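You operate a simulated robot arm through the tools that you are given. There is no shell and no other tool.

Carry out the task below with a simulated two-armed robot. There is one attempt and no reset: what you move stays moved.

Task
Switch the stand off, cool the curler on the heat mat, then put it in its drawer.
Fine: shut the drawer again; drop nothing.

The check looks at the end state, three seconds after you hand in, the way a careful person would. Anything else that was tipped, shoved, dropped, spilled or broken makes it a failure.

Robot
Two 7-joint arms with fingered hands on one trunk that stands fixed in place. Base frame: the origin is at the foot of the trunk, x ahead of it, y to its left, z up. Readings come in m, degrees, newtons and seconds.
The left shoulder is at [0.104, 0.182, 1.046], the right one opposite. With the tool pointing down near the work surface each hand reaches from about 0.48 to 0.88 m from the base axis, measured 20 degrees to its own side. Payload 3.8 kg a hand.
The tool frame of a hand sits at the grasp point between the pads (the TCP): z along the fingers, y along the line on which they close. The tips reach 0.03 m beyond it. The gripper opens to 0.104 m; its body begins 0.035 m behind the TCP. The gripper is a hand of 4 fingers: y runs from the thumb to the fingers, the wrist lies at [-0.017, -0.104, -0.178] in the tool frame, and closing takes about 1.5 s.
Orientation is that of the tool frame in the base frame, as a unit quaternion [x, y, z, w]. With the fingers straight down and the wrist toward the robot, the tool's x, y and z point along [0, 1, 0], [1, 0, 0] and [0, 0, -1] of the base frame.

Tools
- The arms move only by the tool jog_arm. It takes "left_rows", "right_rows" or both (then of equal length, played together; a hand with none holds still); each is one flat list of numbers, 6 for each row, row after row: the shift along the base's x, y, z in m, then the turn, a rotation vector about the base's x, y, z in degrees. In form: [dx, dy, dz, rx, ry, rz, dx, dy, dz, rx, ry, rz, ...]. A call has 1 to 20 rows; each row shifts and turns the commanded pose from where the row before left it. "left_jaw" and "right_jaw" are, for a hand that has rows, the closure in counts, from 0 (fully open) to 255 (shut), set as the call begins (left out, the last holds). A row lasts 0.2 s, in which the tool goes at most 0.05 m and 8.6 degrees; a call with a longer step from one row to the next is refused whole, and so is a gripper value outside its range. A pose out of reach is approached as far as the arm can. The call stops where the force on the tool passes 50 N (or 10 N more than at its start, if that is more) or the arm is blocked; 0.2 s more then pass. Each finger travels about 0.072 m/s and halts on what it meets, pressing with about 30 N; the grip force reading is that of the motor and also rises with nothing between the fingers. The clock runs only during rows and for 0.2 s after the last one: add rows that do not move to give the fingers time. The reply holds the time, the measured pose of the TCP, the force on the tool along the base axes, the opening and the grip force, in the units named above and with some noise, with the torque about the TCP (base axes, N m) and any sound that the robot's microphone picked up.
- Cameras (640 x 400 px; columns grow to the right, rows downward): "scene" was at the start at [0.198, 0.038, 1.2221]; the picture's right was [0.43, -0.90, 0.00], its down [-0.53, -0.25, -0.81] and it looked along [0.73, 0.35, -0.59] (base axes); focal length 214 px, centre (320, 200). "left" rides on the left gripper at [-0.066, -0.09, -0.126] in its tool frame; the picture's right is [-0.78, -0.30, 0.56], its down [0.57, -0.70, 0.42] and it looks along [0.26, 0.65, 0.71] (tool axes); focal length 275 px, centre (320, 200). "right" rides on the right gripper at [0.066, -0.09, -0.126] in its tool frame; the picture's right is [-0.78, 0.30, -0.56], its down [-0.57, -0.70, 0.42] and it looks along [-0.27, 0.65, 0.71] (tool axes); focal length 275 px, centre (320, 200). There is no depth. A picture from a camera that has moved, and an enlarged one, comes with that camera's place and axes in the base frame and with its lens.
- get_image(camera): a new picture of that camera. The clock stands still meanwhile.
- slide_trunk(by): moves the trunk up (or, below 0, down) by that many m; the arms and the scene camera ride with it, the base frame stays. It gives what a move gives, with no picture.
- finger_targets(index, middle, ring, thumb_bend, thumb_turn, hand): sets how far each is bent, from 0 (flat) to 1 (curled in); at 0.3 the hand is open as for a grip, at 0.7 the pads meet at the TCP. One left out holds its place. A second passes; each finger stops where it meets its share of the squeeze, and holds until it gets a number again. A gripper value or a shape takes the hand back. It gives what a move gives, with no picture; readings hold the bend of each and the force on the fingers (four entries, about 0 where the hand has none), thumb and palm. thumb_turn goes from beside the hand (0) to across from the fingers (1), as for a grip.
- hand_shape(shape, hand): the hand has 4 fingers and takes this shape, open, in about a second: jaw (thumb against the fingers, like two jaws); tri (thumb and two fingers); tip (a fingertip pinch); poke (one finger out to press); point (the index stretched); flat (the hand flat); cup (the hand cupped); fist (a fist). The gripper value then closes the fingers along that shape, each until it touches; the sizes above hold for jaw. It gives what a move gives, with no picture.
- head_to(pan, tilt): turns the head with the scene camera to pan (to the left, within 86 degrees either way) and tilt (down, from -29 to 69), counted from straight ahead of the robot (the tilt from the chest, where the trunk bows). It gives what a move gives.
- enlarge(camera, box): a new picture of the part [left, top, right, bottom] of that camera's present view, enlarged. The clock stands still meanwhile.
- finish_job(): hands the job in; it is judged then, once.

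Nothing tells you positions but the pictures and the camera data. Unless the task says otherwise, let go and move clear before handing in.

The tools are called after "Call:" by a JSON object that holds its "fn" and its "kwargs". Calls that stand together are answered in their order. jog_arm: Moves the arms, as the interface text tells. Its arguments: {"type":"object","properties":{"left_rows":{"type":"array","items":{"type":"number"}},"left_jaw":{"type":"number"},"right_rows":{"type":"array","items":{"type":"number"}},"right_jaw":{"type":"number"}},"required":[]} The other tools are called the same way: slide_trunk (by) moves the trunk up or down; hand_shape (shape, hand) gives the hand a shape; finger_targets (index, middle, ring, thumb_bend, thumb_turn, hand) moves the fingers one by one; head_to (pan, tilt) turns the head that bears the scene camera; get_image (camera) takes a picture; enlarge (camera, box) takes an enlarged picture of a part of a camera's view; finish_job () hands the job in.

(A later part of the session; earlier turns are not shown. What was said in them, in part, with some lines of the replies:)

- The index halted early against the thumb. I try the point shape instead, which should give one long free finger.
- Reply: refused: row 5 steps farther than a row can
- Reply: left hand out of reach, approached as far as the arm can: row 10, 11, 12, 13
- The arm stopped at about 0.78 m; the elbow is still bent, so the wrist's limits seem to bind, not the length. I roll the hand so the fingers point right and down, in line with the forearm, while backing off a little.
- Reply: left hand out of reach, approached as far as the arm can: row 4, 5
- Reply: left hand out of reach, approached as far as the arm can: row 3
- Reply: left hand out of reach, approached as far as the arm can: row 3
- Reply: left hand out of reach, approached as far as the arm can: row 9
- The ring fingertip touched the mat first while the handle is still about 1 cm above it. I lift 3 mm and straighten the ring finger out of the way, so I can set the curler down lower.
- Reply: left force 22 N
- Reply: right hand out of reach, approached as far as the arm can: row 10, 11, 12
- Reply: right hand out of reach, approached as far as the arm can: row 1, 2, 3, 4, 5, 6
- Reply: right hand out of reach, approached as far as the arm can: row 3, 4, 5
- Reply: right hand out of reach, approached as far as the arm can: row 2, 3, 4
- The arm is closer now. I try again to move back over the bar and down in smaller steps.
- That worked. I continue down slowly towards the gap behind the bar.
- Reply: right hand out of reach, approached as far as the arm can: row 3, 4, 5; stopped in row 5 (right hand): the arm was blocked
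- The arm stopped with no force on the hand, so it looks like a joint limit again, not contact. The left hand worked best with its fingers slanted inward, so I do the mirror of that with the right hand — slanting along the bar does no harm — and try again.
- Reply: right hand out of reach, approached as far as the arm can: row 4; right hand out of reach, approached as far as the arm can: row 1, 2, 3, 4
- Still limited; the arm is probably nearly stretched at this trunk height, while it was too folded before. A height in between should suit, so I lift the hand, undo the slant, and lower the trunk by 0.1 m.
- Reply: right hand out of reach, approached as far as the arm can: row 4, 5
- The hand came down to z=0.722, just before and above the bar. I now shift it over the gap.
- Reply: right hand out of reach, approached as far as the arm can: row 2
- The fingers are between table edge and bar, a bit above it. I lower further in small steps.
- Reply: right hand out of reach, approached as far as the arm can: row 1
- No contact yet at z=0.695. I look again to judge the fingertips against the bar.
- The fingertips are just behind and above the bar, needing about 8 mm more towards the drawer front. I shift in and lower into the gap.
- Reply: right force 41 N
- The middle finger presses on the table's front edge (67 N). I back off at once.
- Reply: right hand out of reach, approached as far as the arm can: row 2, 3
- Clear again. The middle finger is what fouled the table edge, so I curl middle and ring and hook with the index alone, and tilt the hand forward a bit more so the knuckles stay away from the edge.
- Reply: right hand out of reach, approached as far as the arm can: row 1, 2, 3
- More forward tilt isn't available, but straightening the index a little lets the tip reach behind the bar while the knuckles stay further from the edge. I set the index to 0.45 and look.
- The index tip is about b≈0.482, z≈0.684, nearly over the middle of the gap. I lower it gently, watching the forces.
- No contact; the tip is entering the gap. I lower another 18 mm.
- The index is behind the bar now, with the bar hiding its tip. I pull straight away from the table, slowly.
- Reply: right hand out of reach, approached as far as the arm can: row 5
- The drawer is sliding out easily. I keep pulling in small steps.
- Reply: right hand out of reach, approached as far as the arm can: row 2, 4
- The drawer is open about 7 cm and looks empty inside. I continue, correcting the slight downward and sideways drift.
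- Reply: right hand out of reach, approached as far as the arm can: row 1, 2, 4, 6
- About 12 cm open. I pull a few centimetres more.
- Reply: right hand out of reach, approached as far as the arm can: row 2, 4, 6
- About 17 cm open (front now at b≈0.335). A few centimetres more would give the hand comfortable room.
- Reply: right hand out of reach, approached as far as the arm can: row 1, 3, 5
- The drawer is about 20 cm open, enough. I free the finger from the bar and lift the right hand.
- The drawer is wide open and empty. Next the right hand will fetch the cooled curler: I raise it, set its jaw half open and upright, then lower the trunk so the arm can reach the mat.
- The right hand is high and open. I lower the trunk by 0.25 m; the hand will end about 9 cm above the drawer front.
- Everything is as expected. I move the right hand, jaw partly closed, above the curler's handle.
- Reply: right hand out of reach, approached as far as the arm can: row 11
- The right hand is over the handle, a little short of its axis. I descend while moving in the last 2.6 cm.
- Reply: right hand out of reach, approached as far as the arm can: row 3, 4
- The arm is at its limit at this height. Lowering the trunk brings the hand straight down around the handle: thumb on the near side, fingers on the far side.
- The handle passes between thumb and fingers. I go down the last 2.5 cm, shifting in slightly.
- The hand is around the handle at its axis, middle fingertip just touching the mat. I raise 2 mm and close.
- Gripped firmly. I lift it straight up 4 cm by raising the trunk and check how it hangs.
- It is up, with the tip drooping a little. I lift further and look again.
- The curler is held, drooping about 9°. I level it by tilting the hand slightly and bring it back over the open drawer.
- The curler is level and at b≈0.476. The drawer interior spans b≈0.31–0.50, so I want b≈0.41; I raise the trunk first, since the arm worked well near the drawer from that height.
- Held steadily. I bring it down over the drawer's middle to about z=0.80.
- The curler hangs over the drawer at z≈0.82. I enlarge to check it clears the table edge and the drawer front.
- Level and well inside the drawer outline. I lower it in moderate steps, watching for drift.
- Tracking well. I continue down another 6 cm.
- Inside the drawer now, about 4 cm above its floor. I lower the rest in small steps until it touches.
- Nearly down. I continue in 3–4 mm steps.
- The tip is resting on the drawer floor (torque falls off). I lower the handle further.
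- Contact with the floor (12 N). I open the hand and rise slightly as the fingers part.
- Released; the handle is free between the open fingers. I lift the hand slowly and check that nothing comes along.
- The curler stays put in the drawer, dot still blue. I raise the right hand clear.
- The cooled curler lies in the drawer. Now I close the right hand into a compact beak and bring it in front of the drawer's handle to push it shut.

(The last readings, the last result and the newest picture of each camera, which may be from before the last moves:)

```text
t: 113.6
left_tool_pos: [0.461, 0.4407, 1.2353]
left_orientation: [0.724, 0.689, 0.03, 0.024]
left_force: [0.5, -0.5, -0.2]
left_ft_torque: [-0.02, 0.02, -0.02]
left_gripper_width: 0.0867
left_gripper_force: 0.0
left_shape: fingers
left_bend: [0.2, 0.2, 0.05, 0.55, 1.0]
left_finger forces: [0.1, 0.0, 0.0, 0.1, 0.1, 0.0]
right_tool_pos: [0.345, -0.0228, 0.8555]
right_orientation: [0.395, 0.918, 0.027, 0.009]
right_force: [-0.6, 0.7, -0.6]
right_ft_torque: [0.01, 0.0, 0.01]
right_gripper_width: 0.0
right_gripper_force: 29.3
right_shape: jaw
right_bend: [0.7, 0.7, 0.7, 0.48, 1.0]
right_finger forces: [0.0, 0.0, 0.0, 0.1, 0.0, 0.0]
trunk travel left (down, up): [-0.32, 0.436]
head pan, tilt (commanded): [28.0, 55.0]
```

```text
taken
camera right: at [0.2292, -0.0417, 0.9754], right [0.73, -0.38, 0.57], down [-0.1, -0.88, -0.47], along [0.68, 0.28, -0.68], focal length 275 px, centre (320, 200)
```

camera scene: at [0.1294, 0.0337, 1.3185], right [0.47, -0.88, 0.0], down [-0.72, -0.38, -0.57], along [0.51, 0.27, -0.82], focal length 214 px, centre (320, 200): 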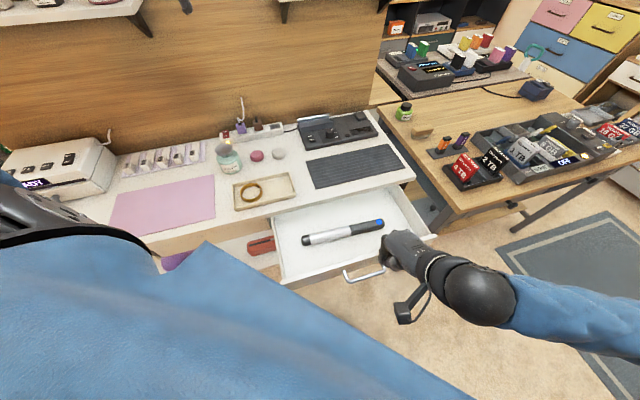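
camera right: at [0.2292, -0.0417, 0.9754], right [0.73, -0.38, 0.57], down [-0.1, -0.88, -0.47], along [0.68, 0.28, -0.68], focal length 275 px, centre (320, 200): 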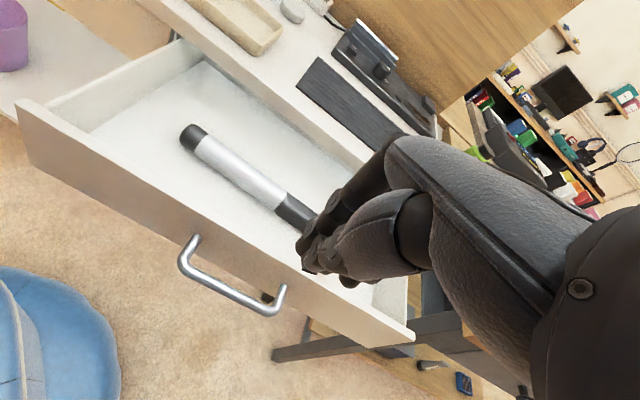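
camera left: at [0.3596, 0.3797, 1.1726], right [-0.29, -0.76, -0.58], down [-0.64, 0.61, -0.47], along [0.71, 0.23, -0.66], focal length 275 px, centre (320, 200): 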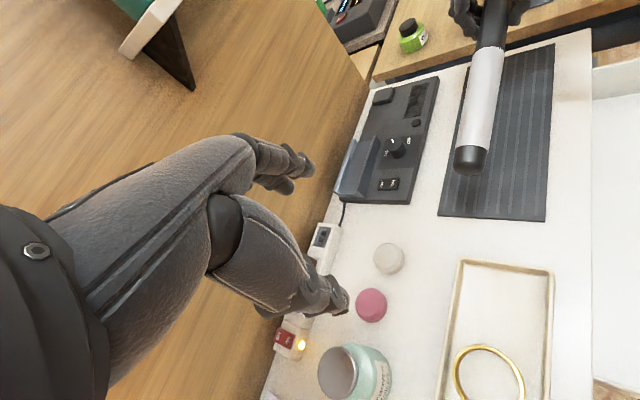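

The bar is now at about b≈0.245. I move the closed hand a bit further back so it can come down in front of the bar.

Call:
{"fn": "jog_arm", "kwargs": {"right_rows": [-0.006, -0.006, 0, 0, 0, 0, -0.006, -0.006, 0, 0, 0, 0, -0.006, -0.006, 0, 0, 0, 0, 0, 0, -0.01, 0, 0, 0, 0, 0, -0.01, 0, 0, 0, 0, 0, -0.01, 0, 0, 0, 0, 0, -0.01, 0, 0, 0]}}

Call:
{"fn": "enlarge", "kwargs": {"camera": "right", "box": [150, 180, 390, 340]}}

Call:
{"fn": "enlarge", "kwargs": {"camera": "scene", "box": [300, 200, 460, 320]}}

```text
t: 115.2
left_tool_pos: [0.4609, 0.4397, 1.2351]
left_orientation: [0.724, 0.689, 0.03, 0.025]
left_force: [0.3, 0.1, -0.7]
left_ft_torque: [-0.04, 0.01, 0.02]
left_gripper_width: 0.0868
left_gripper_force: 0.1
left_shape: fingers
left_bend: [0.2, 0.2, 0.05, 0.55, 1.0]
left_finger forces: [0.0, 0.0, 0.1, 0.0, 0.0, 0.1]
right_tool_pos: [0.3278, -0.0402, 0.8251]
right_orientation: [0.394, 0.918, 0.027, 0.01]
right_force: [-0.4, -0.4, -0.1]
right_ft_torque: [0.02, 0.03, 0.01]
right_gripper_width: 0.0
right_gripper_force: 29.9
right_shape: jaw
right_bend: [0.7, 0.7, 0.7, 0.48, 1.0]
right_finger forces: [0.1, 0.0, 0.1, 0.1, 0.1, 0.0]
right hand out of reach, approached as far as the arm can: row 7
trunk travel left (down, up): [-0.32, 0.436]
head pan, tilt (commanded): [28.0, 55.0]
```

```text
2.50 times, centred on (270, 260) of right
camera zoom: at [0.2132, -0.0595, 0.9447], right [0.73, -0.38, 0.57], down [-0.1, -0.88, -0.47], along [0.68, 0.28, -0.68], focal length 688 px, centre (445, 50)
```

zoom: 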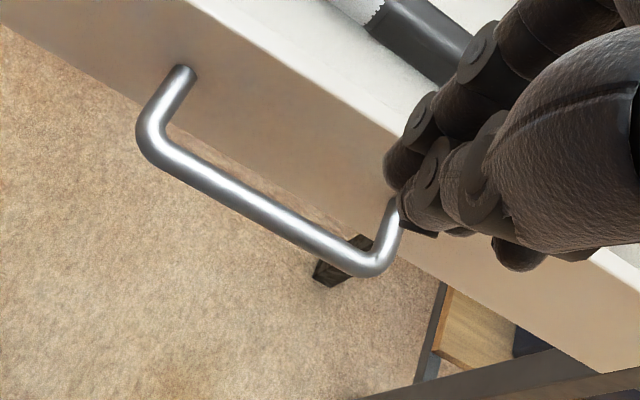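

```text
3.33 times, centred on (380, 260) of scene
camera zoom: at [0.1296, 0.034, 1.3184], right [0.47, -0.88, 0.0], down [-0.72, -0.38, -0.57], along [0.51, 0.27, -0.82], focal length 715 px, centre (120, 0)
```

zoom: 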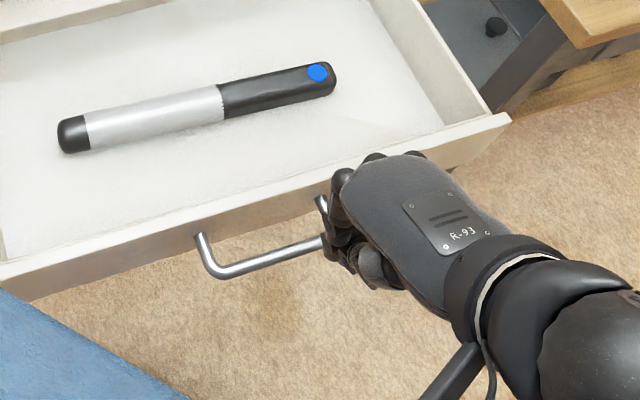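

The arm is folded too tightly here; raising the trunk a little opens it up. I raise it 8 cm and come down again.

Call:
{"fn": "slide_trunk", "kwargs": {"by": 0.08}}

Call:
{"fn": "jog_arm", "kwargs": {"right_rows": [0, 0, -0.015, 0, 0, 0, 0, 0, -0.015, 0, 0, 0, 0, 0, -0.015, 0, 0, 0, 0, 0, -0.015, 0, 0, 0, 0, 0, -0.015, 0, 0, 0, 0, 0, -0.015, 0, 0, 0, 0, 0, -0.015, 0, 0, 0, 0, 0, -0.015, 0, 0, 0]}}

Call:
{"fn": "get_image", "kwargs": {"camera": "scene"}}

Call:
{"fn": "enlarge", "kwargs": {"camera": "right", "box": [150, 120, 390, 340]}}

```text
t: 116.3
left_tool_pos: [0.4615, 0.4396, 1.3152]
left_orientation: [0.724, 0.689, 0.03, 0.025]
left_force: [-0.4, 0.6, -0.1]
left_ft_torque: [0.01, 0.0, 0.02]
left_gripper_width: 0.087
left_gripper_force: 0.0
left_shape: fingers
left_bend: [0.2, 0.2, 0.05, 0.55, 1.0]
left_finger forces: [0.0, 0.0, 0.0, 0.0, 0.0, 0.0]
right_tool_pos: [0.3292, -0.041, 0.9036]
right_orientation: [0.394, 0.919, 0.026, 0.007]
right_force: [-0.3, 0.0, 0.3]
right_ft_torque: [0.0, 0.01, 0.02]
right_gripper_width: 0.0
right_gripper_force: 30.1
right_shape: jaw
right_bend: [0.7, 0.7, 0.7, 0.48, 1.0]
right_finger forces: [0.1, 0.0, 0.0, 0.1, 0.0, 0.0]
trunk travel left (down, up): [-0.4, 0.356]
head pan, tilt (commanded): [28.0, 55.0]
```

```text
t: 118.1
left_tool_pos: [0.4619, 0.4398, 1.316]
left_orientation: [0.724, 0.689, 0.03, 0.025]
left_force: [0.8, 0.2, 0.1]
left_ft_torque: [0.01, 0.01, 0.01]
left_gripper_width: 0.0868
left_gripper_force: 0.0
left_shape: fingers
left_bend: [0.2, 0.2, 0.05, 0.55, 1.0]
left_finger forces: [0.0, 0.0, 0.1, 0.0, 0.1, 0.0]
right_tool_pos: [0.3331, -0.066, 0.8123]
right_orientation: [0.391, 0.92, 0.027, 0.006]
right_force: [0.1, 0.3, 0.1]
right_ft_torque: [0.02, -0.02, 0.0]
right_gripper_width: 0.0
right_gripper_force: 29.9
right_shape: jaw
right_bend: [0.7, 0.7, 0.7, 0.48, 1.0]
right_finger forces: [0.0, 0.0, 0.0, 0.0, 0.1, 0.1]
right hand out of reach, approached as far as the arm can: row 3, 4, 6, 8
trunk travel left (down, up): [-0.4, 0.356]
head pan, tilt (commanded): [28.0, 55.0]
```

```text
taken
camera scene: at [0.1051, 0.0339, 1.3993], right [0.47, -0.88, 0.0], down [-0.72, -0.38, -0.57], along [0.51, 0.27, -0.82], focal length 214 px, centre (320, 200)
```

scene: 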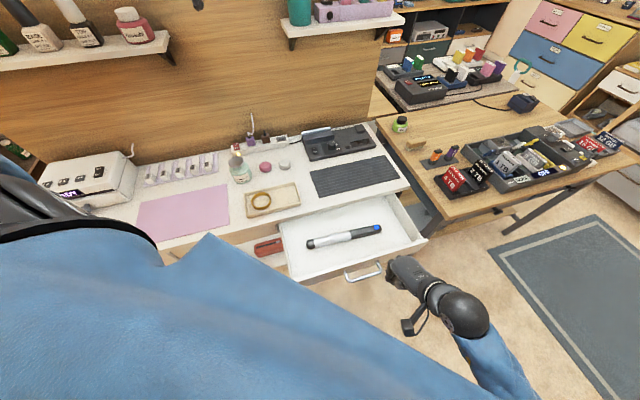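

```text
1.82 times, centred on (270, 230) of right
camera zoom: at [0.2189, -0.0858, 0.9336], right [0.73, -0.38, 0.56], down [-0.1, -0.88, -0.47], along [0.67, 0.29, -0.68], focal length 500 px, centre (411, 146)
```

zoom: 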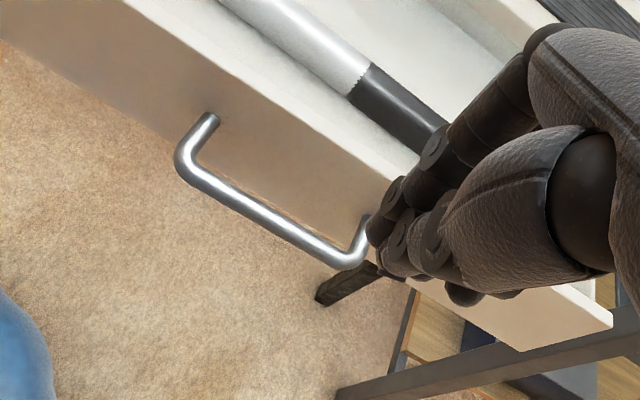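

Straight in front of the bar is awkward for this arm. Further right along the drawer front there is no bar, so I'll push the front panel there with open fingertips; I move the hand right and open it.

Call:
{"fn": "jog_arm", "kwargs": {"right_jaw": 0, "right_rows": [0.014, -0.0115, 0, 0, 0, 0, 0.014, -0.0115, 0, 0, 0, 0, 0.014, -0.0115, 0, 0, 0, 0, 0.014, -0.0115, 0, 0, 0, 0, 0.014, -0.0115, 0, 0, 0, 0, 0.014, -0.0115, 0, 0, 0, 0]}}

Call:
{"fn": "jog_arm", "kwargs": {"right_rows": [0, 0, -0.01, 0, 0, 0, 0, 0, -0.01, 0, 0, 0, 0, 0, -0.01, 0, 0, 0, 0, 0, -0.01, 0, 0, 0, 0, 0, -0.01, 0, 0, 0, 0, 0, -0.01, 0, 0, 0]}}

Call:
{"fn": "get_image", "kwargs": {"camera": "scene"}}

Call:
{"fn": "get_image", "kwargs": {"camera": "right"}}

```text
t: 119.5
left_tool_pos: [0.4611, 0.4392, 1.3154]
left_orientation: [0.724, 0.688, 0.031, 0.025]
left_force: [-0.6, -0.4, -0.4]
left_ft_torque: [0.0, -0.02, 0.04]
left_gripper_width: 0.0869
left_gripper_force: 0.0
left_shape: fingers
left_bend: [0.2, 0.2, 0.05, 0.55, 1.0]
left_finger forces: [0.0, 0.0, 0.0, 0.0, 0.0, 0.1]
right_tool_pos: [0.4173, -0.1353, 0.8123]
right_orientation: [0.395, 0.918, 0.026, 0.009]
right_force: [-0.4, 0.7, -0.4]
right_ft_torque: [-0.03, -0.02, 0.04]
right_gripper_width: 0.1039
right_gripper_force: 0.1
right_shape: jaw
right_bend: [0.3, 0.3, 0.3, 0.3, 0.97]
right_finger forces: [0.1, 0.0, 0.1, 0.0, 0.1, 0.0]
trunk travel left (down, up): [-0.4, 0.356]
head pan, tilt (commanded): [28.0, 55.0]
```

```text
t: 120.9
left_tool_pos: [0.461, 0.4409, 1.3158]
left_orientation: [0.724, 0.688, 0.03, 0.025]
left_force: [-0.3, -0.9, 0.2]
left_ft_torque: [-0.02, 0.0, 0.0]
left_gripper_width: 0.0871
left_gripper_force: 0.0
left_shape: fingers
left_bend: [0.2, 0.2, 0.05, 0.55, 1.0]
left_finger forces: [0.1, 0.0, 0.1, 0.1, 0.1, 0.0]
right_tool_pos: [0.4172, -0.1365, 0.7552]
right_orientation: [0.394, 0.919, 0.026, 0.008]
right_force: [-0.2, -0.2, 0.3]
right_ft_torque: [0.0, 0.01, -0.03]
right_gripper_width: 0.1038
right_gripper_force: 0.0
right_shape: jaw
right_bend: [0.3, 0.3, 0.3, 0.3, 0.97]
right_finger forces: [0.0, 0.0, 0.1, 0.0, 0.1, 0.0]
trunk travel left (down, up): [-0.4, 0.356]
head pan, tilt (commanded): [28.0, 55.0]
```

```text
taken
camera scene: at [0.1051, 0.0339, 1.3993], right [0.47, -0.88, 0.0], down [-0.72, -0.38, -0.57], along [0.51, 0.27, -0.82], focal length 214 px, centre (320, 200)
```

scene: 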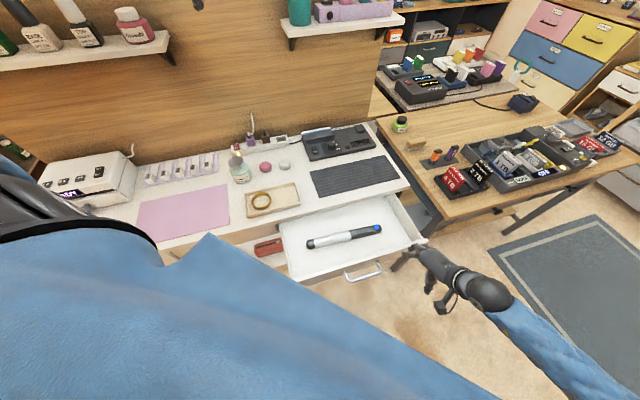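

```text
taken
camera right: at [0.3026, -0.1547, 0.875], right [0.73, -0.38, 0.57], down [-0.1, -0.88, -0.47], along [0.68, 0.28, -0.68], focal length 275 px, centre (320, 200)
```

right: 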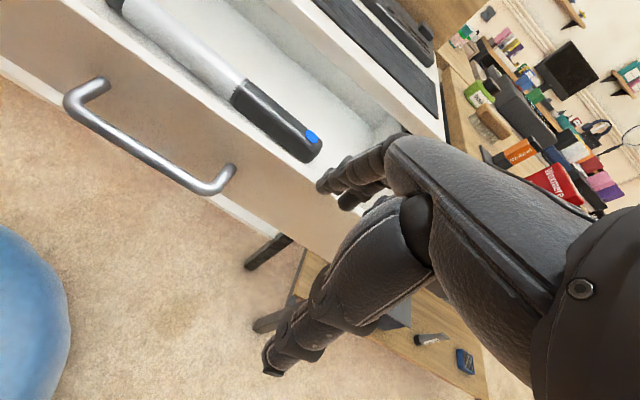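

The hand is in front of the drawer's right part, past the bar's end. I step back 1.5 cm and lower so the fingertips face the panel.

Call:
{"fn": "jog_arm", "kwargs": {"right_rows": [-0.005, -0.005, 0, 0, 0, 0, -0.005, -0.005, 0, 0, 0, 0, 0, 0, -0.01, 0, 0, 0, 0, 0, -0.01, 0, 0, 0, 0, 0, -0.01, 0, 0, 0, 0, 0, -0.01, 0, 0, 0, 0, 0, -0.01, 0, 0, 0, 0, 0, -0.01, 0, 0, 0]}}

Call:
{"fn": "enlarge", "kwargs": {"camera": "scene", "box": [270, 180, 470, 320]}}

Call:
{"fn": "get_image", "kwargs": {"camera": "right"}}

```text
t: 122.7
left_tool_pos: [0.4614, 0.4399, 1.3161]
left_orientation: [0.724, 0.689, 0.029, 0.025]
left_force: [-0.7, -0.1, 0.3]
left_ft_torque: [0.01, 0.01, 0.01]
left_gripper_width: 0.0866
left_gripper_force: 0.1
left_shape: fingers
left_bend: [0.2, 0.2, 0.05, 0.55, 1.0]
left_finger forces: [0.2, 0.0, 0.0, 0.0, 0.0, 0.0]
right_tool_pos: [0.4056, -0.1457, 0.6931]
right_orientation: [0.394, 0.919, 0.026, 0.008]
right_force: [0.0, 0.1, 0.3]
right_ft_torque: [0.01, 0.0, -0.04]
right_gripper_width: 0.1035
right_gripper_force: 0.0
right_shape: jaw
right_bend: [0.3, 0.3, 0.3, 0.3, 0.97]
right_finger forces: [0.0, 0.1, 0.0, 0.0, 0.0, 0.1]
trunk travel left (down, up): [-0.4, 0.356]
head pan, tilt (commanded): [28.0, 55.0]
```

```text
2.86 times, centred on (370, 250) of scene
camera zoom: at [0.1051, 0.0339, 1.3993], right [0.47, -0.88, 0.0], down [-0.72, -0.38, -0.57], along [0.51, 0.27, -0.82], focal length 613 px, centre (177, 57)
```

zoom: 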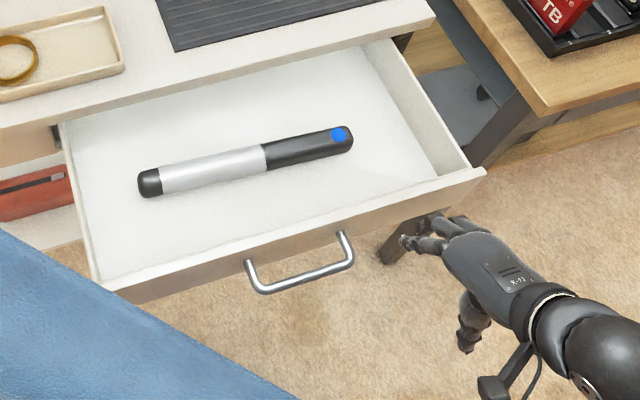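

```text
taken
camera right: at [0.292, -0.1632, 0.813], right [0.73, -0.38, 0.57], down [-0.1, -0.88, -0.47], along [0.68, 0.28, -0.68], focal length 275 px, centre (320, 200)
```

right: 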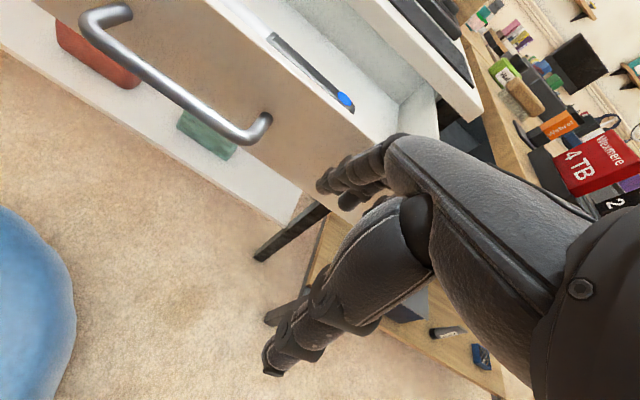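

The open fingertips face the panel about 2–3 cm away, beside the bar. I push slowly towards the table.

Call:
{"fn": "jog_arm", "kwargs": {"right_rows": [0.007, 0.007, 0, 0, 0, 0, 0.007, 0.007, 0, 0, 0, 0, 0.007, 0.007, 0, 0, 0, 0, 0.007, 0.007, 0, 0, 0, 0, 0.007, 0.007, 0, 0, 0, 0, 0.007, 0.007, 0, 0, 0, 0, 0.007, 0.007, 0, 0, 0, 0, 0.007, 0.007, 0, 0, 0, 0]}}

Call:
{"fn": "enlarge", "kwargs": {"camera": "scene", "box": [270, 180, 470, 320]}}

```text
t: 124.5
left_tool_pos: [0.4615, 0.44, 1.3149]
left_orientation: [0.724, 0.689, 0.03, 0.025]
left_force: [0.6, -0.7, 0.4]
left_ft_torque: [-0.02, 0.02, 0.01]
left_gripper_width: 0.0868
left_gripper_force: 0.1
left_shape: fingers
left_bend: [0.2, 0.2, 0.05, 0.55, 1.0]
left_finger forces: [0.0, 0.0, 0.0, 0.1, 0.0, 0.0]
right_tool_pos: [0.4632, -0.0884, 0.6959]
right_orientation: [0.394, 0.919, 0.026, 0.009]
right_force: [-0.1, 0.2, 0.9]
right_ft_torque: [-0.01, 0.01, 0.04]
right_gripper_width: 0.1036
right_gripper_force: 0.1
right_shape: jaw
right_bend: [0.3, 0.3, 0.3, 0.3, 0.97]
right_finger forces: [0.0, 0.0, 0.1, 0.0, 0.0, 0.0]
trunk travel left (down, up): [-0.4, 0.356]
head pan, tilt (commanded): [28.0, 55.0]
```

```text
2.86 times, centred on (370, 250) of scene
camera zoom: at [0.1053, 0.0342, 1.3993], right [0.47, -0.88, 0.0], down [-0.72, -0.38, -0.57], along [0.51, 0.27, -0.82], focal length 613 px, centre (177, 57)
```

zoom: 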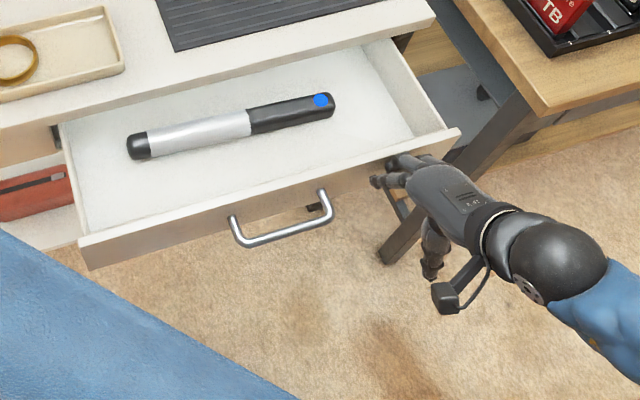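

The drawer is sliding shut with the curler riding along. I continue.

Call:
{"fn": "jog_arm", "kwargs": {"right_rows": [0.007, 0.007, 0, 0, 0, 0, 0.007, 0.007, 0, 0, 0, 0, 0.007, 0.007, 0, 0, 0, 0, 0.007, 0.007, 0, 0, 0, 0, 0.007, 0.007, 0, 0, 0, 0, 0.007, 0.007, 0, 0, 0, 0, 0.007, 0.007, 0, 0, 0, 0, 0.007, 0.007, 0, 0, 0, 0, 0.007, 0.007, 0, 0, 0, 0, 0.007, 0.007, 0, 0, 0, 0]}}

Call:
{"fn": "enlarge", "kwargs": {"camera": "scene", "box": [270, 180, 470, 320]}}

```text
t: 126.7
left_tool_pos: [0.461, 0.4408, 1.3143]
left_orientation: [0.724, 0.689, 0.029, 0.024]
left_force: [-0.4, -0.3, -0.1]
left_ft_torque: [-0.02, 0.03, 0.03]
left_gripper_width: 0.0867
left_gripper_force: 0.1
left_shape: fingers
left_bend: [0.2, 0.2, 0.05, 0.55, 1.0]
left_finger forces: [0.0, 0.0, 0.0, 0.1, 0.0, 0.0]
right_tool_pos: [0.5344, -0.017, 0.694]
right_orientation: [0.395, 0.918, 0.027, 0.009]
right_force: [-0.6, -0.4, 0.8]
right_ft_torque: [-0.01, -0.03, 0.01]
right_gripper_width: 0.1036
right_gripper_force: 0.0
right_shape: jaw
right_bend: [0.3, 0.3, 0.3, 0.3, 0.97]
right_finger forces: [0.0, 0.0, 0.1, 0.0, 0.0, 0.0]
trunk travel left (down, up): [-0.4, 0.356]
head pan, tilt (commanded): [28.0, 55.0]
```

```text
2.86 times, centred on (370, 250) of scene
camera zoom: at [0.1053, 0.0343, 1.3993], right [0.47, -0.88, 0.0], down [-0.72, -0.38, -0.57], along [0.51, 0.27, -0.82], focal length 613 px, centre (177, 57)
```

zoom: 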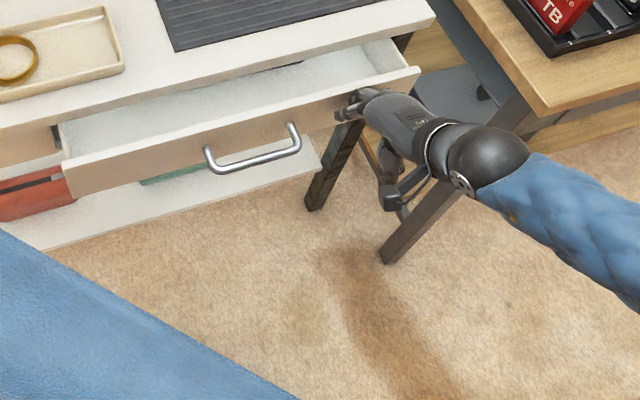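

About 7 cm remain. I push on more slowly.

Call:
{"fn": "jog_arm", "kwargs": {"right_rows": [0.006, 0.006, 0, 0, 0, 0, 0.006, 0.006, 0, 0, 0, 0, 0.006, 0.006, 0, 0, 0, 0, 0.006, 0.006, 0, 0, 0, 0, 0.005, 0.005, 0, 0, 0, 0]}}

Call:
{"fn": "enlarge", "kwargs": {"camera": "scene", "box": [270, 180, 470, 320]}}

Call:
{"fn": "get_image", "kwargs": {"camera": "right"}}

```text
t: 127.9
left_tool_pos: [0.4619, 0.4393, 1.3157]
left_orientation: [0.724, 0.688, 0.03, 0.024]
left_force: [1.1, -0.1, -0.2]
left_ft_torque: [-0.01, 0.05, 0.01]
left_gripper_width: 0.0868
left_gripper_force: 0.1
left_shape: fingers
left_bend: [0.2, 0.2, 0.05, 0.55, 1.0]
left_finger forces: [0.0, 0.0, 0.1, 0.0, 0.1, 0.0]
right_tool_pos: [0.5617, 0.005, 0.6933]
right_orientation: [0.403, 0.915, 0.029, 0.019]
right_force: [0.5, 0.0, 0.0]
right_ft_torque: [0.0, 0.01, -0.01]
right_gripper_width: 0.1035
right_gripper_force: 0.1
right_shape: jaw
right_bend: [0.3, 0.3, 0.3, 0.3, 0.97]
right_finger forces: [0.1, 0.0, 0.0, 0.1, 0.1, 0.0]
right hand out of reach, approached as far as the arm can: row 5
trunk travel left (down, up): [-0.4, 0.356]
head pan, tilt (commanded): [28.0, 55.0]
```

```text
2.86 times, centred on (370, 250) of scene
camera zoom: at [0.105, 0.0336, 1.3993], right [0.47, -0.88, 0.0], down [-0.72, -0.38, -0.57], along [0.51, 0.27, -0.82], focal length 613 px, centre (177, 57)
```

zoom: 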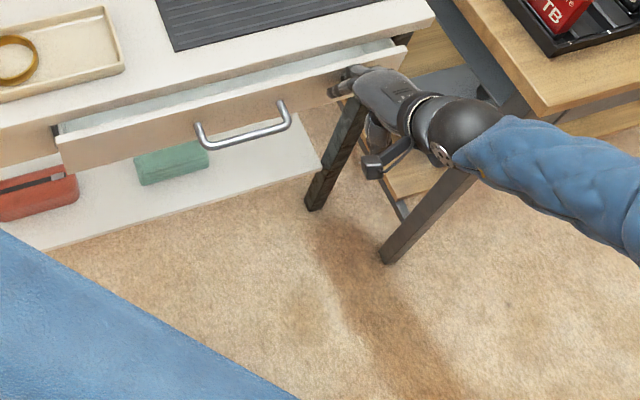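

```text
taken
camera right: at [0.4434, -0.0123, 0.8111], right [0.71, -0.39, 0.58], down [-0.1, -0.88, -0.46], along [0.7, 0.27, -0.67], focal length 275 px, centre (320, 200)
```

right: 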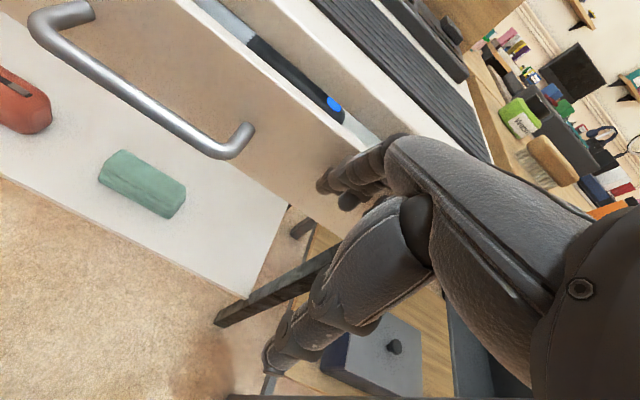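

The arm is nearly stretched at this trunk height. I back off a little, lift the hand 8 cm and lower the trunk 8 cm, which brings the hand back to the same height with more reach.

Call:
{"fn": "jog_arm", "kwargs": {"right_rows": [-0.006, -0.006, 0, 0, 0, 0, -0.006, -0.006, 0.01, 0, 0, 0, -0.004, -0.004, 0.02, 0, 0, 0, 0, 0, 0.02, 0, 0, 0, 0, 0, 0.02, 0, 0, 0, 0, 0, 0.015, 0, 0, 0]}}

Call:
{"fn": "slide_trunk", "kwargs": {"by": -0.08}}

Call:
{"fn": "get_image", "kwargs": {"camera": "scene"}}

Call:
{"fn": "get_image", "kwargs": {"camera": "right"}}

```text
t: 129.3
left_tool_pos: [0.461, 0.4406, 1.3147]
left_orientation: [0.725, 0.688, 0.029, 0.024]
left_force: [0.5, -0.6, 0.5]
left_ft_torque: [-0.03, -0.02, 0.02]
left_gripper_width: 0.087
left_gripper_force: 0.0
left_shape: fingers
left_bend: [0.2, 0.2, 0.05, 0.55, 1.0]
left_finger forces: [0.0, 0.0, 0.0, 0.0, 0.0, 0.0]
right_tool_pos: [0.5461, -0.0056, 0.7784]
right_orientation: [0.394, 0.919, 0.027, 0.008]
right_force: [1.3, -0.1, -0.9]
right_ft_torque: [0.02, 0.0, 0.01]
right_gripper_width: 0.1038
right_gripper_force: 0.1
right_shape: jaw
right_bend: [0.3, 0.3, 0.3, 0.3, 0.97]
right_finger forces: [0.0, 0.1, 0.0, 0.1, 0.0, 0.0]
trunk travel left (down, up): [-0.4, 0.356]
head pan, tilt (commanded): [28.0, 55.0]
```

```text
t: 130.5
left_tool_pos: [0.461, 0.4396, 1.2354]
left_orientation: [0.724, 0.689, 0.031, 0.026]
left_force: [0.9, -0.2, 0.2]
left_ft_torque: [-0.01, 0.01, 0.01]
left_gripper_width: 0.0867
left_gripper_force: 0.0
left_shape: fingers
left_bend: [0.2, 0.2, 0.05, 0.55, 1.0]
left_finger forces: [0.0, 0.0, 0.0, 0.0, 0.1, 0.0]
right_tool_pos: [0.546, -0.0053, 0.6997]
right_orientation: [0.394, 0.919, 0.027, 0.008]
right_force: [-0.2, -0.1, 0.0]
right_ft_torque: [0.01, 0.02, -0.02]
right_gripper_width: 0.1036
right_gripper_force: 0.1
right_shape: jaw
right_bend: [0.3, 0.3, 0.3, 0.3, 0.97]
right_finger forces: [0.1, 0.1, 0.1, 0.0, 0.0, 0.1]
trunk travel left (down, up): [-0.32, 0.436]
head pan, tilt (commanded): [28.0, 55.0]
```

```text
taken
camera scene: at [0.1291, 0.0338, 1.3186], right [0.47, -0.88, 0.0], down [-0.72, -0.38, -0.57], along [0.51, 0.27, -0.82], focal length 214 px, centre (320, 200)
```

scene: 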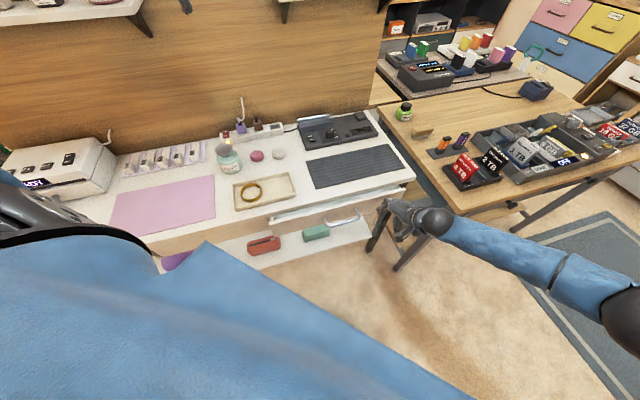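

```text
taken
camera right: at [0.4312, -0.0251, 0.8196], right [0.73, -0.38, 0.57], down [-0.1, -0.88, -0.47], along [0.68, 0.28, -0.68], focal length 275 px, centre (320, 200)
```

right: 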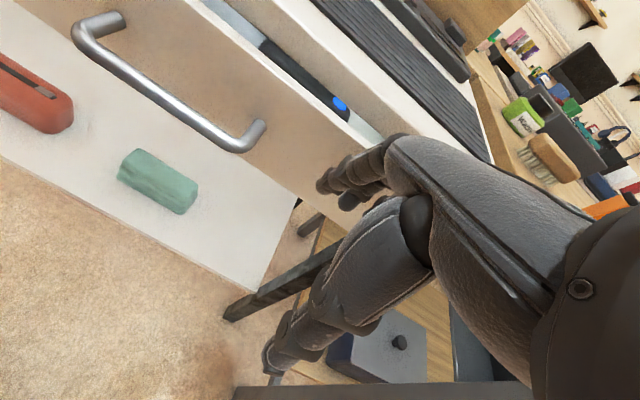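

Ready again. I push the remaining ~4–5 cm in small steps.

Call:
{"fn": "jog_arm", "kwargs": {"right_rows": [0.006, 0.006, 0, 0, 0, 0, 0.006, 0.006, 0, 0, 0, 0, 0.005, 0.005, 0, 0, 0, 0, 0.005, 0.005, 0, 0, 0, 0, 0.004, 0.004, 0, 0, 0, 0]}}

Call:
{"fn": "enlarge", "kwargs": {"camera": "scene", "box": [230, 170, 430, 290]}}

Call:
{"fn": "get_image", "kwargs": {"camera": "right"}}

```text
t: 131.7
left_tool_pos: [0.4605, 0.4391, 1.2358]
left_orientation: [0.724, 0.689, 0.029, 0.025]
left_force: [0.1, 0.6, 0.2]
left_ft_torque: [0.0, 0.02, 0.0]
left_gripper_width: 0.0868
left_gripper_force: 0.0
left_shape: fingers
left_bend: [0.2, 0.2, 0.05, 0.55, 1.0]
left_finger forces: [0.0, 0.0, 0.0, 0.0, 0.1, 0.0]
right_tool_pos: [0.5726, 0.0195, 0.6974]
right_orientation: [0.395, 0.918, 0.026, 0.008]
right_force: [-0.3, -0.6, 1.0]
right_ft_torque: [0.0, -0.03, 0.03]
right_gripper_width: 0.1037
right_gripper_force: 0.0
right_shape: jaw
right_bend: [0.3, 0.3, 0.3, 0.3, 0.97]
right_finger forces: [0.0, 0.2, 0.1, 0.1, 0.1, 0.0]
trunk travel left (down, up): [-0.32, 0.436]
head pan, tilt (commanded): [28.0, 55.0]
```

```text
3.20 times, centred on (330, 230) of scene
camera zoom: at [0.1298, 0.034, 1.3184], right [0.47, -0.88, 0.0], down [-0.72, -0.38, -0.57], along [0.51, 0.27, -0.82], focal length 686 px, centre (288, 104)
```

zoom: 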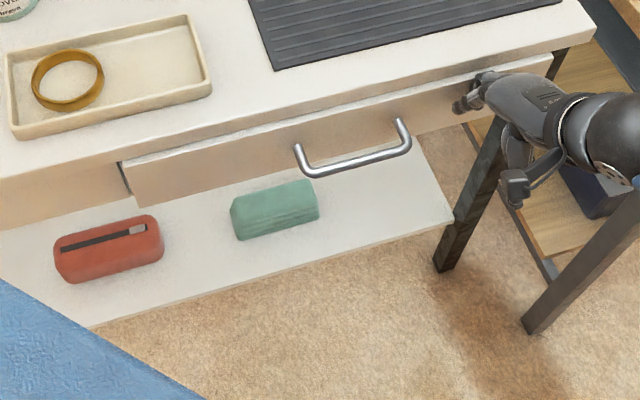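

```text
taken
camera right: at [0.4568, 0.0012, 0.8184], right [0.73, -0.38, 0.57], down [-0.1, -0.88, -0.47], along [0.68, 0.28, -0.68], focal length 275 px, centre (320, 200)
```

right: 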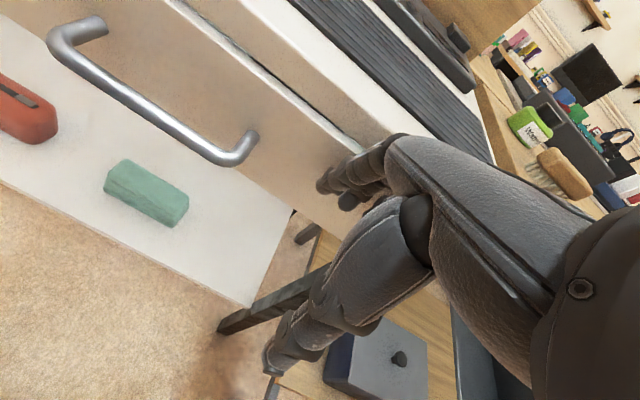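

Nearly shut. I push the last bit in 3–4 mm steps.

Call:
{"fn": "jog_arm", "kwargs": {"right_rows": [0.003, 0.003, 0, 0, 0, 0, 0.003, 0.003, 0, 0, 0, 0, 0.003, 0.003, 0, 0, 0, 0]}}

Call:
{"fn": "enlarge", "kwargs": {"camera": "scene", "box": [230, 170, 430, 290]}}

Call:
{"fn": "enlarge", "kwargs": {"camera": "right", "box": [200, 0, 440, 240]}}

```text
t: 132.5
left_tool_pos: [0.4614, 0.4401, 1.236]
left_orientation: [0.723, 0.689, 0.03, 0.024]
left_force: [-0.2, 0.8, -0.5]
left_ft_torque: [-0.01, 0.02, 0.0]
left_gripper_width: 0.0869
left_gripper_force: 0.0
left_shape: fingers
left_bend: [0.2, 0.2, 0.05, 0.55, 1.0]
left_finger forces: [0.0, 0.1, 0.1, 0.0, 0.0, 0.0]
right_tool_pos: [0.5812, 0.0266, 0.6973]
right_orientation: [0.394, 0.919, 0.026, 0.008]
right_force: [-6.7, -5.4, 3.0]
right_ft_torque: [0.24, -0.28, -0.03]
right_gripper_width: 0.1035
right_gripper_force: 0.0
right_shape: jaw
right_bend: [0.3, 0.32, 0.3, 0.3, 0.97]
right_finger forces: [0.0, 8.8, 0.0, 0.1, 0.0, 0.0]
trunk travel left (down, up): [-0.32, 0.436]
head pan, tilt (commanded): [28.0, 55.0]
```

```text
3.20 times, centred on (330, 230) of scene
camera zoom: at [0.1288, 0.0334, 1.3185], right [0.47, -0.88, 0.0], down [-0.72, -0.38, -0.57], along [0.51, 0.27, -0.82], focal length 686 px, centre (288, 104)
```

zoom: 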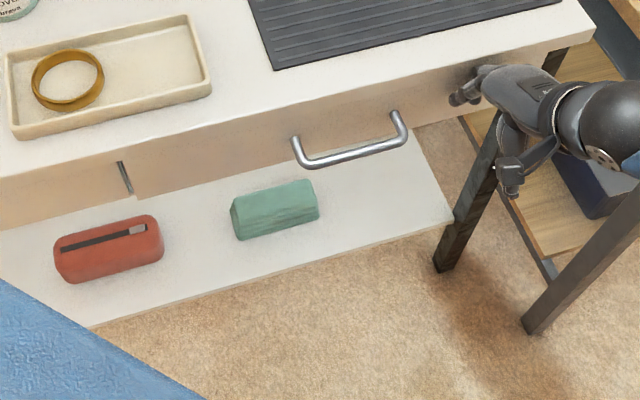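

```text
1.67 times, centred on (320, 120) of right
camera zoom: at [0.4661, 0.0083, 0.818], right [0.73, -0.38, 0.57], down [-0.1, -0.88, -0.46], along [0.68, 0.28, -0.68], focal length 459 px, centre (320, 333)
```

zoom: 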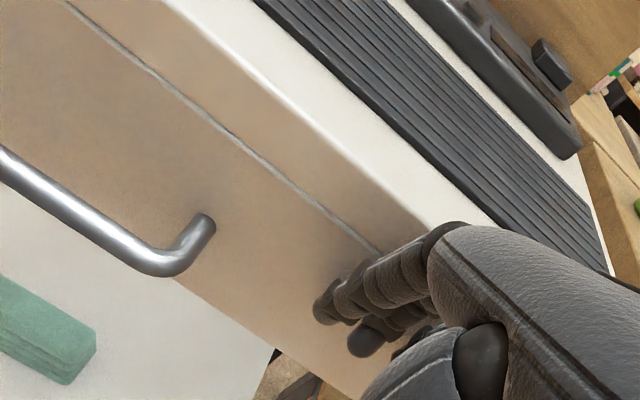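

Force rises to about 9 N, so it is at or near its stop. I press a few millimetres more to be sure it is fully shut.

Call:
{"fn": "jog_arm", "kwargs": {"right_rows": [0.002, 0.002, 0, 0, 0, 0, 0.002, 0.002, 0, 0, 0, 0]}}

Call:
{"fn": "enlarge", "kwargs": {"camera": "scene", "box": [230, 170, 430, 290]}}

Call:
{"fn": "enlarge", "kwargs": {"camera": "right", "box": [200, 0, 440, 240]}}

```text
t: 133.1
left_tool_pos: [0.4579, 0.437, 1.2375]
left_orientation: [0.723, 0.689, 0.032, 0.025]
left_force: [-0.7, 0.2, -1.1]
left_ft_torque: [0.01, 0.0, 0.04]
left_gripper_width: 0.0869
left_gripper_force: 0.1
left_shape: fingers
left_bend: [0.2, 0.2, 0.05, 0.55, 1.0]
left_finger forces: [0.1, 0.0, 0.0, 0.0, 0.0, 0.1]
right_tool_pos: [0.5842, 0.029, 0.7]
right_orientation: [0.396, 0.918, 0.025, 0.009]
right_force: [-24.3, -22.7, 11.2]
right_ft_torque: [0.94, -1.15, -0.39]
right_gripper_width: 0.1024
right_gripper_force: 0.1
right_shape: jaw
right_bend: [0.3, 0.38, 0.3, 0.3, 0.97]
right_finger forces: [0.0, 33.4, 0.1, 0.1, 0.1, 0.0]
trunk travel left (down, up): [-0.32, 0.436]
head pan, tilt (commanded): [28.0, 55.0]
```

```text
3.20 times, centred on (330, 230) of scene
camera zoom: at [0.126, 0.0314, 1.319], right [0.47, -0.88, 0.0], down [-0.72, -0.38, -0.58], along [0.51, 0.27, -0.82], focal length 686 px, centre (288, 104)
```

zoom: 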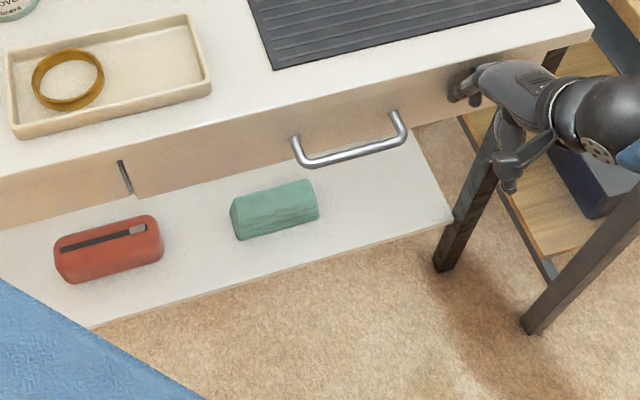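

```text
1.67 times, centred on (320, 120) of right
camera zoom: at [0.4688, 0.011, 0.8192], right [0.73, -0.38, 0.57], down [-0.1, -0.88, -0.46], along [0.68, 0.28, -0.68], focal length 459 px, centre (320, 333)
```

zoom: 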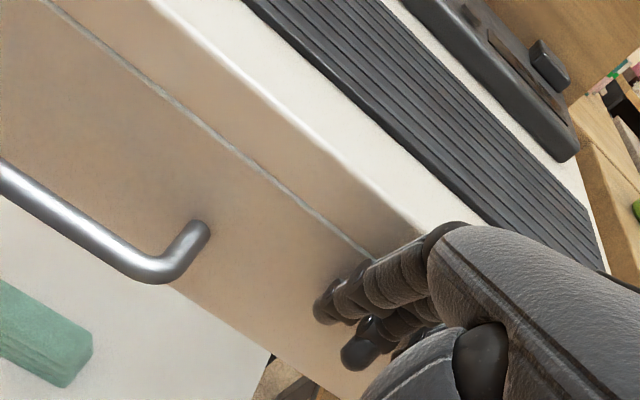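

The middle finger presses 33 N and the drawer no longer moves, so it is at its stop. I back the right hand off and up, then compare the drawer with its look at the start.

Call:
{"fn": "jog_arm", "kwargs": {"right_rows": [-0.005, -0.005, 0, 0, 0, 0, -0.01, -0.01, 0, 0, 0, 0, -0.015, -0.015, 0.01, 0, 0, 0, -0.01, -0.01, 0.02, 0, 0, 0, 0, -0.01, 0.025, 0, 0, 0, 0, -0.01, 0.025, 0, 0, 0, 0, -0.01, 0.025, 0, 0, 0, 0, -0.01, 0.025, 0, 0, 0, 0, -0.01, 0.025, 0, 0, 0, 0, -0.01, 0.025, 0, 0, 0, 0, -0.01, 0.025, 0, 0, 0, 0, -0.01, 0.025, 0, 0, 0]}}

Call:
{"fn": "slide_trunk", "kwargs": {"by": 0.03}}

Call:
{"fn": "head_to", "kwargs": {"pan": 25, "tilt": 52}}

Call:
{"fn": "get_image", "kwargs": {"camera": "scene"}}

Call:
{"fn": "enlarge", "kwargs": {"camera": "scene", "box": [310, 195, 380, 255]}}

```text
t: 135.7
left_tool_pos: [0.4611, 0.4405, 1.236]
left_orientation: [0.724, 0.688, 0.029, 0.025]
left_force: [-0.1, -0.1, 1.1]
left_ft_torque: [0.03, 0.0, -0.02]
left_gripper_width: 0.0869
left_gripper_force: 0.1
left_shape: fingers
left_bend: [0.2, 0.2, 0.05, 0.55, 1.0]
left_finger forces: [0.1, 0.0, 0.1, 0.0, 0.1, 0.0]
right_tool_pos: [0.5456, -0.0878, 0.93]
right_orientation: [0.395, 0.918, 0.026, 0.009]
right_force: [0.3, 0.4, -0.2]
right_ft_torque: [0.02, 0.03, 0.04]
right_gripper_width: 0.1042
right_gripper_force: 0.0
right_shape: jaw
right_bend: [0.3, 0.3, 0.3, 0.3, 0.97]
right_finger forces: [0.0, 0.0, 0.0, 0.1, 0.0, 0.0]
trunk travel left (down, up): [-0.32, 0.436]
head pan, tilt (commanded): [28.0, 55.0]
```

```text
t: 136.5
left_tool_pos: [0.4611, 0.4388, 1.2641]
left_orientation: [0.724, 0.689, 0.029, 0.024]
left_force: [-0.6, 0.0, 0.0]
left_ft_torque: [0.01, 0.02, 0.06]
left_gripper_width: 0.0868
left_gripper_force: 0.0
left_shape: fingers
left_bend: [0.2, 0.2, 0.05, 0.55, 1.0]
left_finger forces: [0.1, 0.0, 0.1, 0.1, 0.0, 0.0]
right_tool_pos: [0.5463, -0.0872, 0.957]
right_orientation: [0.395, 0.918, 0.026, 0.008]
right_force: [0.3, -0.2, -0.3]
right_ft_torque: [0.02, -0.01, 0.01]
right_gripper_width: 0.1038
right_gripper_force: 0.1
right_shape: jaw
right_bend: [0.3, 0.3, 0.3, 0.3, 0.97]
right_finger forces: [0.1, 0.0, 0.0, 0.0, 0.0, 0.1]
trunk travel left (down, up): [-0.35, 0.406]
head pan, tilt (commanded): [28.0, 55.0]
```

```text
t: 137.1
left_tool_pos: [0.461, 0.4399, 1.2652]
left_orientation: [0.724, 0.689, 0.03, 0.025]
left_force: [-0.3, 0.9, 0.4]
left_ft_torque: [0.0, -0.03, -0.03]
left_gripper_width: 0.0867
left_gripper_force: 0.1
left_shape: fingers
left_bend: [0.2, 0.2, 0.05, 0.55, 1.0]
left_finger forces: [0.1, 0.0, 0.1, 0.1, 0.1, 0.0]
right_tool_pos: [0.5456, -0.0875, 0.9597]
right_orientation: [0.395, 0.918, 0.027, 0.008]
right_force: [0.0, 0.1, 0.5]
right_ft_torque: [-0.04, 0.02, 0.01]
right_gripper_width: 0.1037
right_gripper_force: 0.1
right_shape: jaw
right_bend: [0.3, 0.3, 0.3, 0.3, 0.97]
right_finger forces: [0.1, 0.0, 0.0, 0.0, 0.1, 0.0]
trunk travel left (down, up): [-0.35, 0.406]
head pan, tilt (commanded): [25.0, 52.0]
```

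```text
taken
camera scene: at [0.1237, 0.0318, 1.3527], right [0.42, -0.91, 0.0], down [-0.71, -0.33, -0.62], along [0.56, 0.26, -0.79], focal length 214 px, centre (320, 200)
```

scene: 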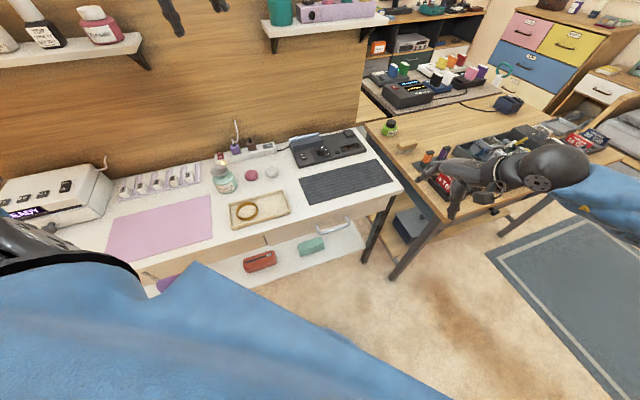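

```text
6.67 times, centred on (345, 225) of scene
camera zoom: at [0.1237, 0.0318, 1.3527], right [0.42, -0.91, 0.0], down [-0.71, -0.33, -0.62], along [0.56, 0.26, -0.79], focal length 1430 px, centre (153, 33)
```

zoom: 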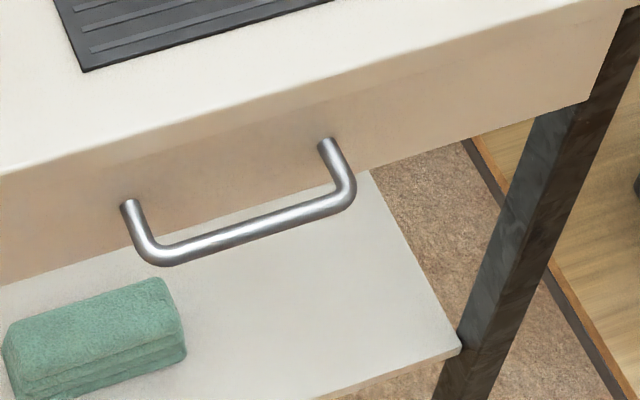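

The handle and mat sit exactly where they were at the start: the drawer is fully shut and the table hasn't shifted. I lift the right hand a bit more and check the whole scene once again.

Call:
{"fn": "jog_arm", "kwargs": {"right_rows": [0, 0, 0.025, 0, 0, 0, 0, 0, 0.025, 0, 0, 0, 0, 0, 0.025, 0, 0, 0, 0, 0, 0.025, 0, 0, 0]}}

Call:
{"fn": "head_to", "kwargs": {"pan": 25.7, "tilt": 36}}

Call:
{"fn": "get_image", "kwargs": {"camera": "scene"}}

Call:
{"fn": "enlarge", "kwargs": {"camera": "scene", "box": [200, 190, 420, 330]}}

Call:
{"fn": "enlarge", "kwargs": {"camera": "scene", "box": [420, 140, 640, 280]}}

```text
t: 138.1
left_tool_pos: [0.4619, 0.4406, 1.2655]
left_orientation: [0.724, 0.688, 0.03, 0.025]
left_force: [0.5, -0.4, -0.3]
left_ft_torque: [-0.01, 0.0, 0.01]
left_gripper_width: 0.0867
left_gripper_force: 0.1
left_shape: fingers
left_bend: [0.2, 0.2, 0.05, 0.55, 1.0]
left_finger forces: [0.0, 0.0, 0.0, 0.0, 0.1, 0.0]
right_tool_pos: [0.5447, -0.0862, 1.0593]
right_orientation: [0.394, 0.919, 0.026, 0.009]
right_force: [0.4, -0.3, -0.4]
right_ft_torque: [-0.01, -0.01, -0.01]
right_gripper_width: 0.1038
right_gripper_force: 0.1
right_shape: jaw
right_bend: [0.3, 0.3, 0.3, 0.3, 0.97]
right_finger forces: [0.0, 0.0, 0.1, 0.1, 0.1, 0.0]
trunk travel left (down, up): [-0.35, 0.406]
head pan, tilt (commanded): [25.0, 52.0]
```

```text
t: 138.9
left_tool_pos: [0.4624, 0.4403, 1.2658]
left_orientation: [0.724, 0.688, 0.03, 0.025]
left_force: [-0.8, -0.1, -0.4]
left_ft_torque: [-0.05, -0.02, 0.0]
left_gripper_width: 0.0868
left_gripper_force: 0.1
left_shape: fingers
left_bend: [0.2, 0.2, 0.05, 0.55, 1.0]
left_finger forces: [0.0, 0.0, 0.1, 0.1, 0.1, 0.0]
right_tool_pos: [0.5463, -0.0876, 1.0577]
right_orientation: [0.394, 0.919, 0.026, 0.009]
right_force: [-0.5, -0.7, -0.4]
right_ft_torque: [-0.02, 0.02, -0.03]
right_gripper_width: 0.1036
right_gripper_force: 0.1
right_shape: jaw
right_bend: [0.3, 0.3, 0.3, 0.3, 0.97]
right_finger forces: [0.1, 0.0, 0.0, 0.0, 0.0, 0.0]
trunk travel left (down, up): [-0.35, 0.406]
head pan, tilt (commanded): [25.7, 36.0]
```

```text
taken
camera scene: at [0.1346, 0.038, 1.3755], right [0.43, -0.9, 0.0], down [-0.53, -0.26, -0.81], along [0.73, 0.35, -0.59], focal length 214 px, centre (320, 200)
```

scene: 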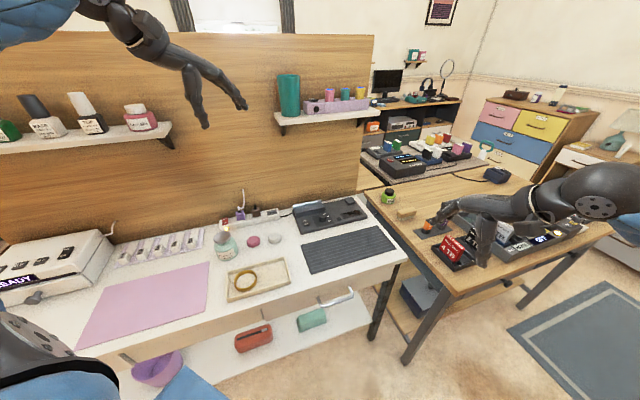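

```text
2.86 times, centred on (310, 260) of scene
camera zoom: at [0.1346, 0.038, 1.3755], right [0.43, -0.9, 0.0], down [-0.53, -0.26, -0.81], along [0.73, 0.35, -0.59], focal length 613 px, centre (349, 29)
```

zoom: 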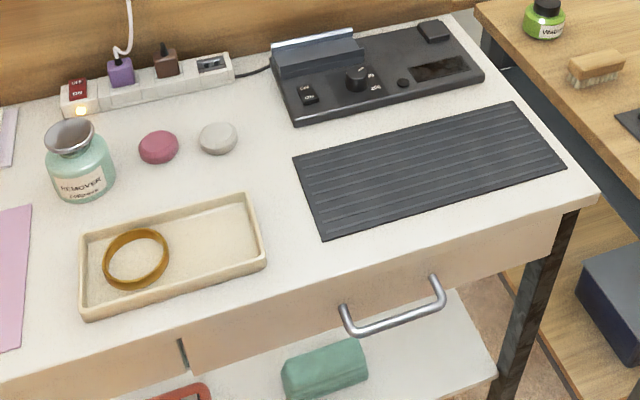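

```text
2.86 times, centred on (530, 210) of scene
camera zoom: at [0.1346, 0.038, 1.3755], right [0.43, -0.9, 0.0], down [-0.53, -0.26, -0.81], along [0.73, 0.35, -0.59], focal length 613 px, centre (-280, 171)
```

zoom: 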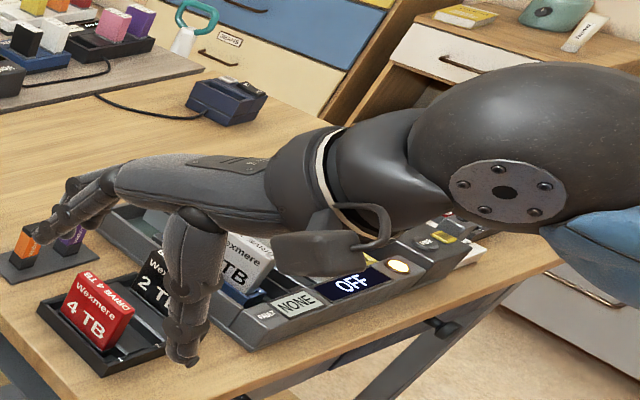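

The stand is off with light and display dark, and the mat and everything else are where they were. The cooled curler is in the shut drawer and both hands are clear, so I hand in.

Call:
{"fn": "finish_job", "kwargs": {}}

```text
The job is handed in.
```

The stand is off, and the curler cooled on the heat mat and now lies in its drawer, which is shut again.

- **Stand:** I pressed the switch to OFF, and the green light and display went dark.
- **Cooling:** I laid the curler on the mat and left it there until the dot on its handle turned from red to blue. I took that as cool.
- **Drawer:** the drawer was empty. I set the curler on its floor and pushed the drawer in until its handle sat exactly where it was at the start.

Nothing was dropped. In the last pictures the mat, the table and the other things looked unmoved, and both hands were clear. While feeling for the drawer handle, a finger pressed on the table's front edge (67 N) before I backed off. The table did not shift.
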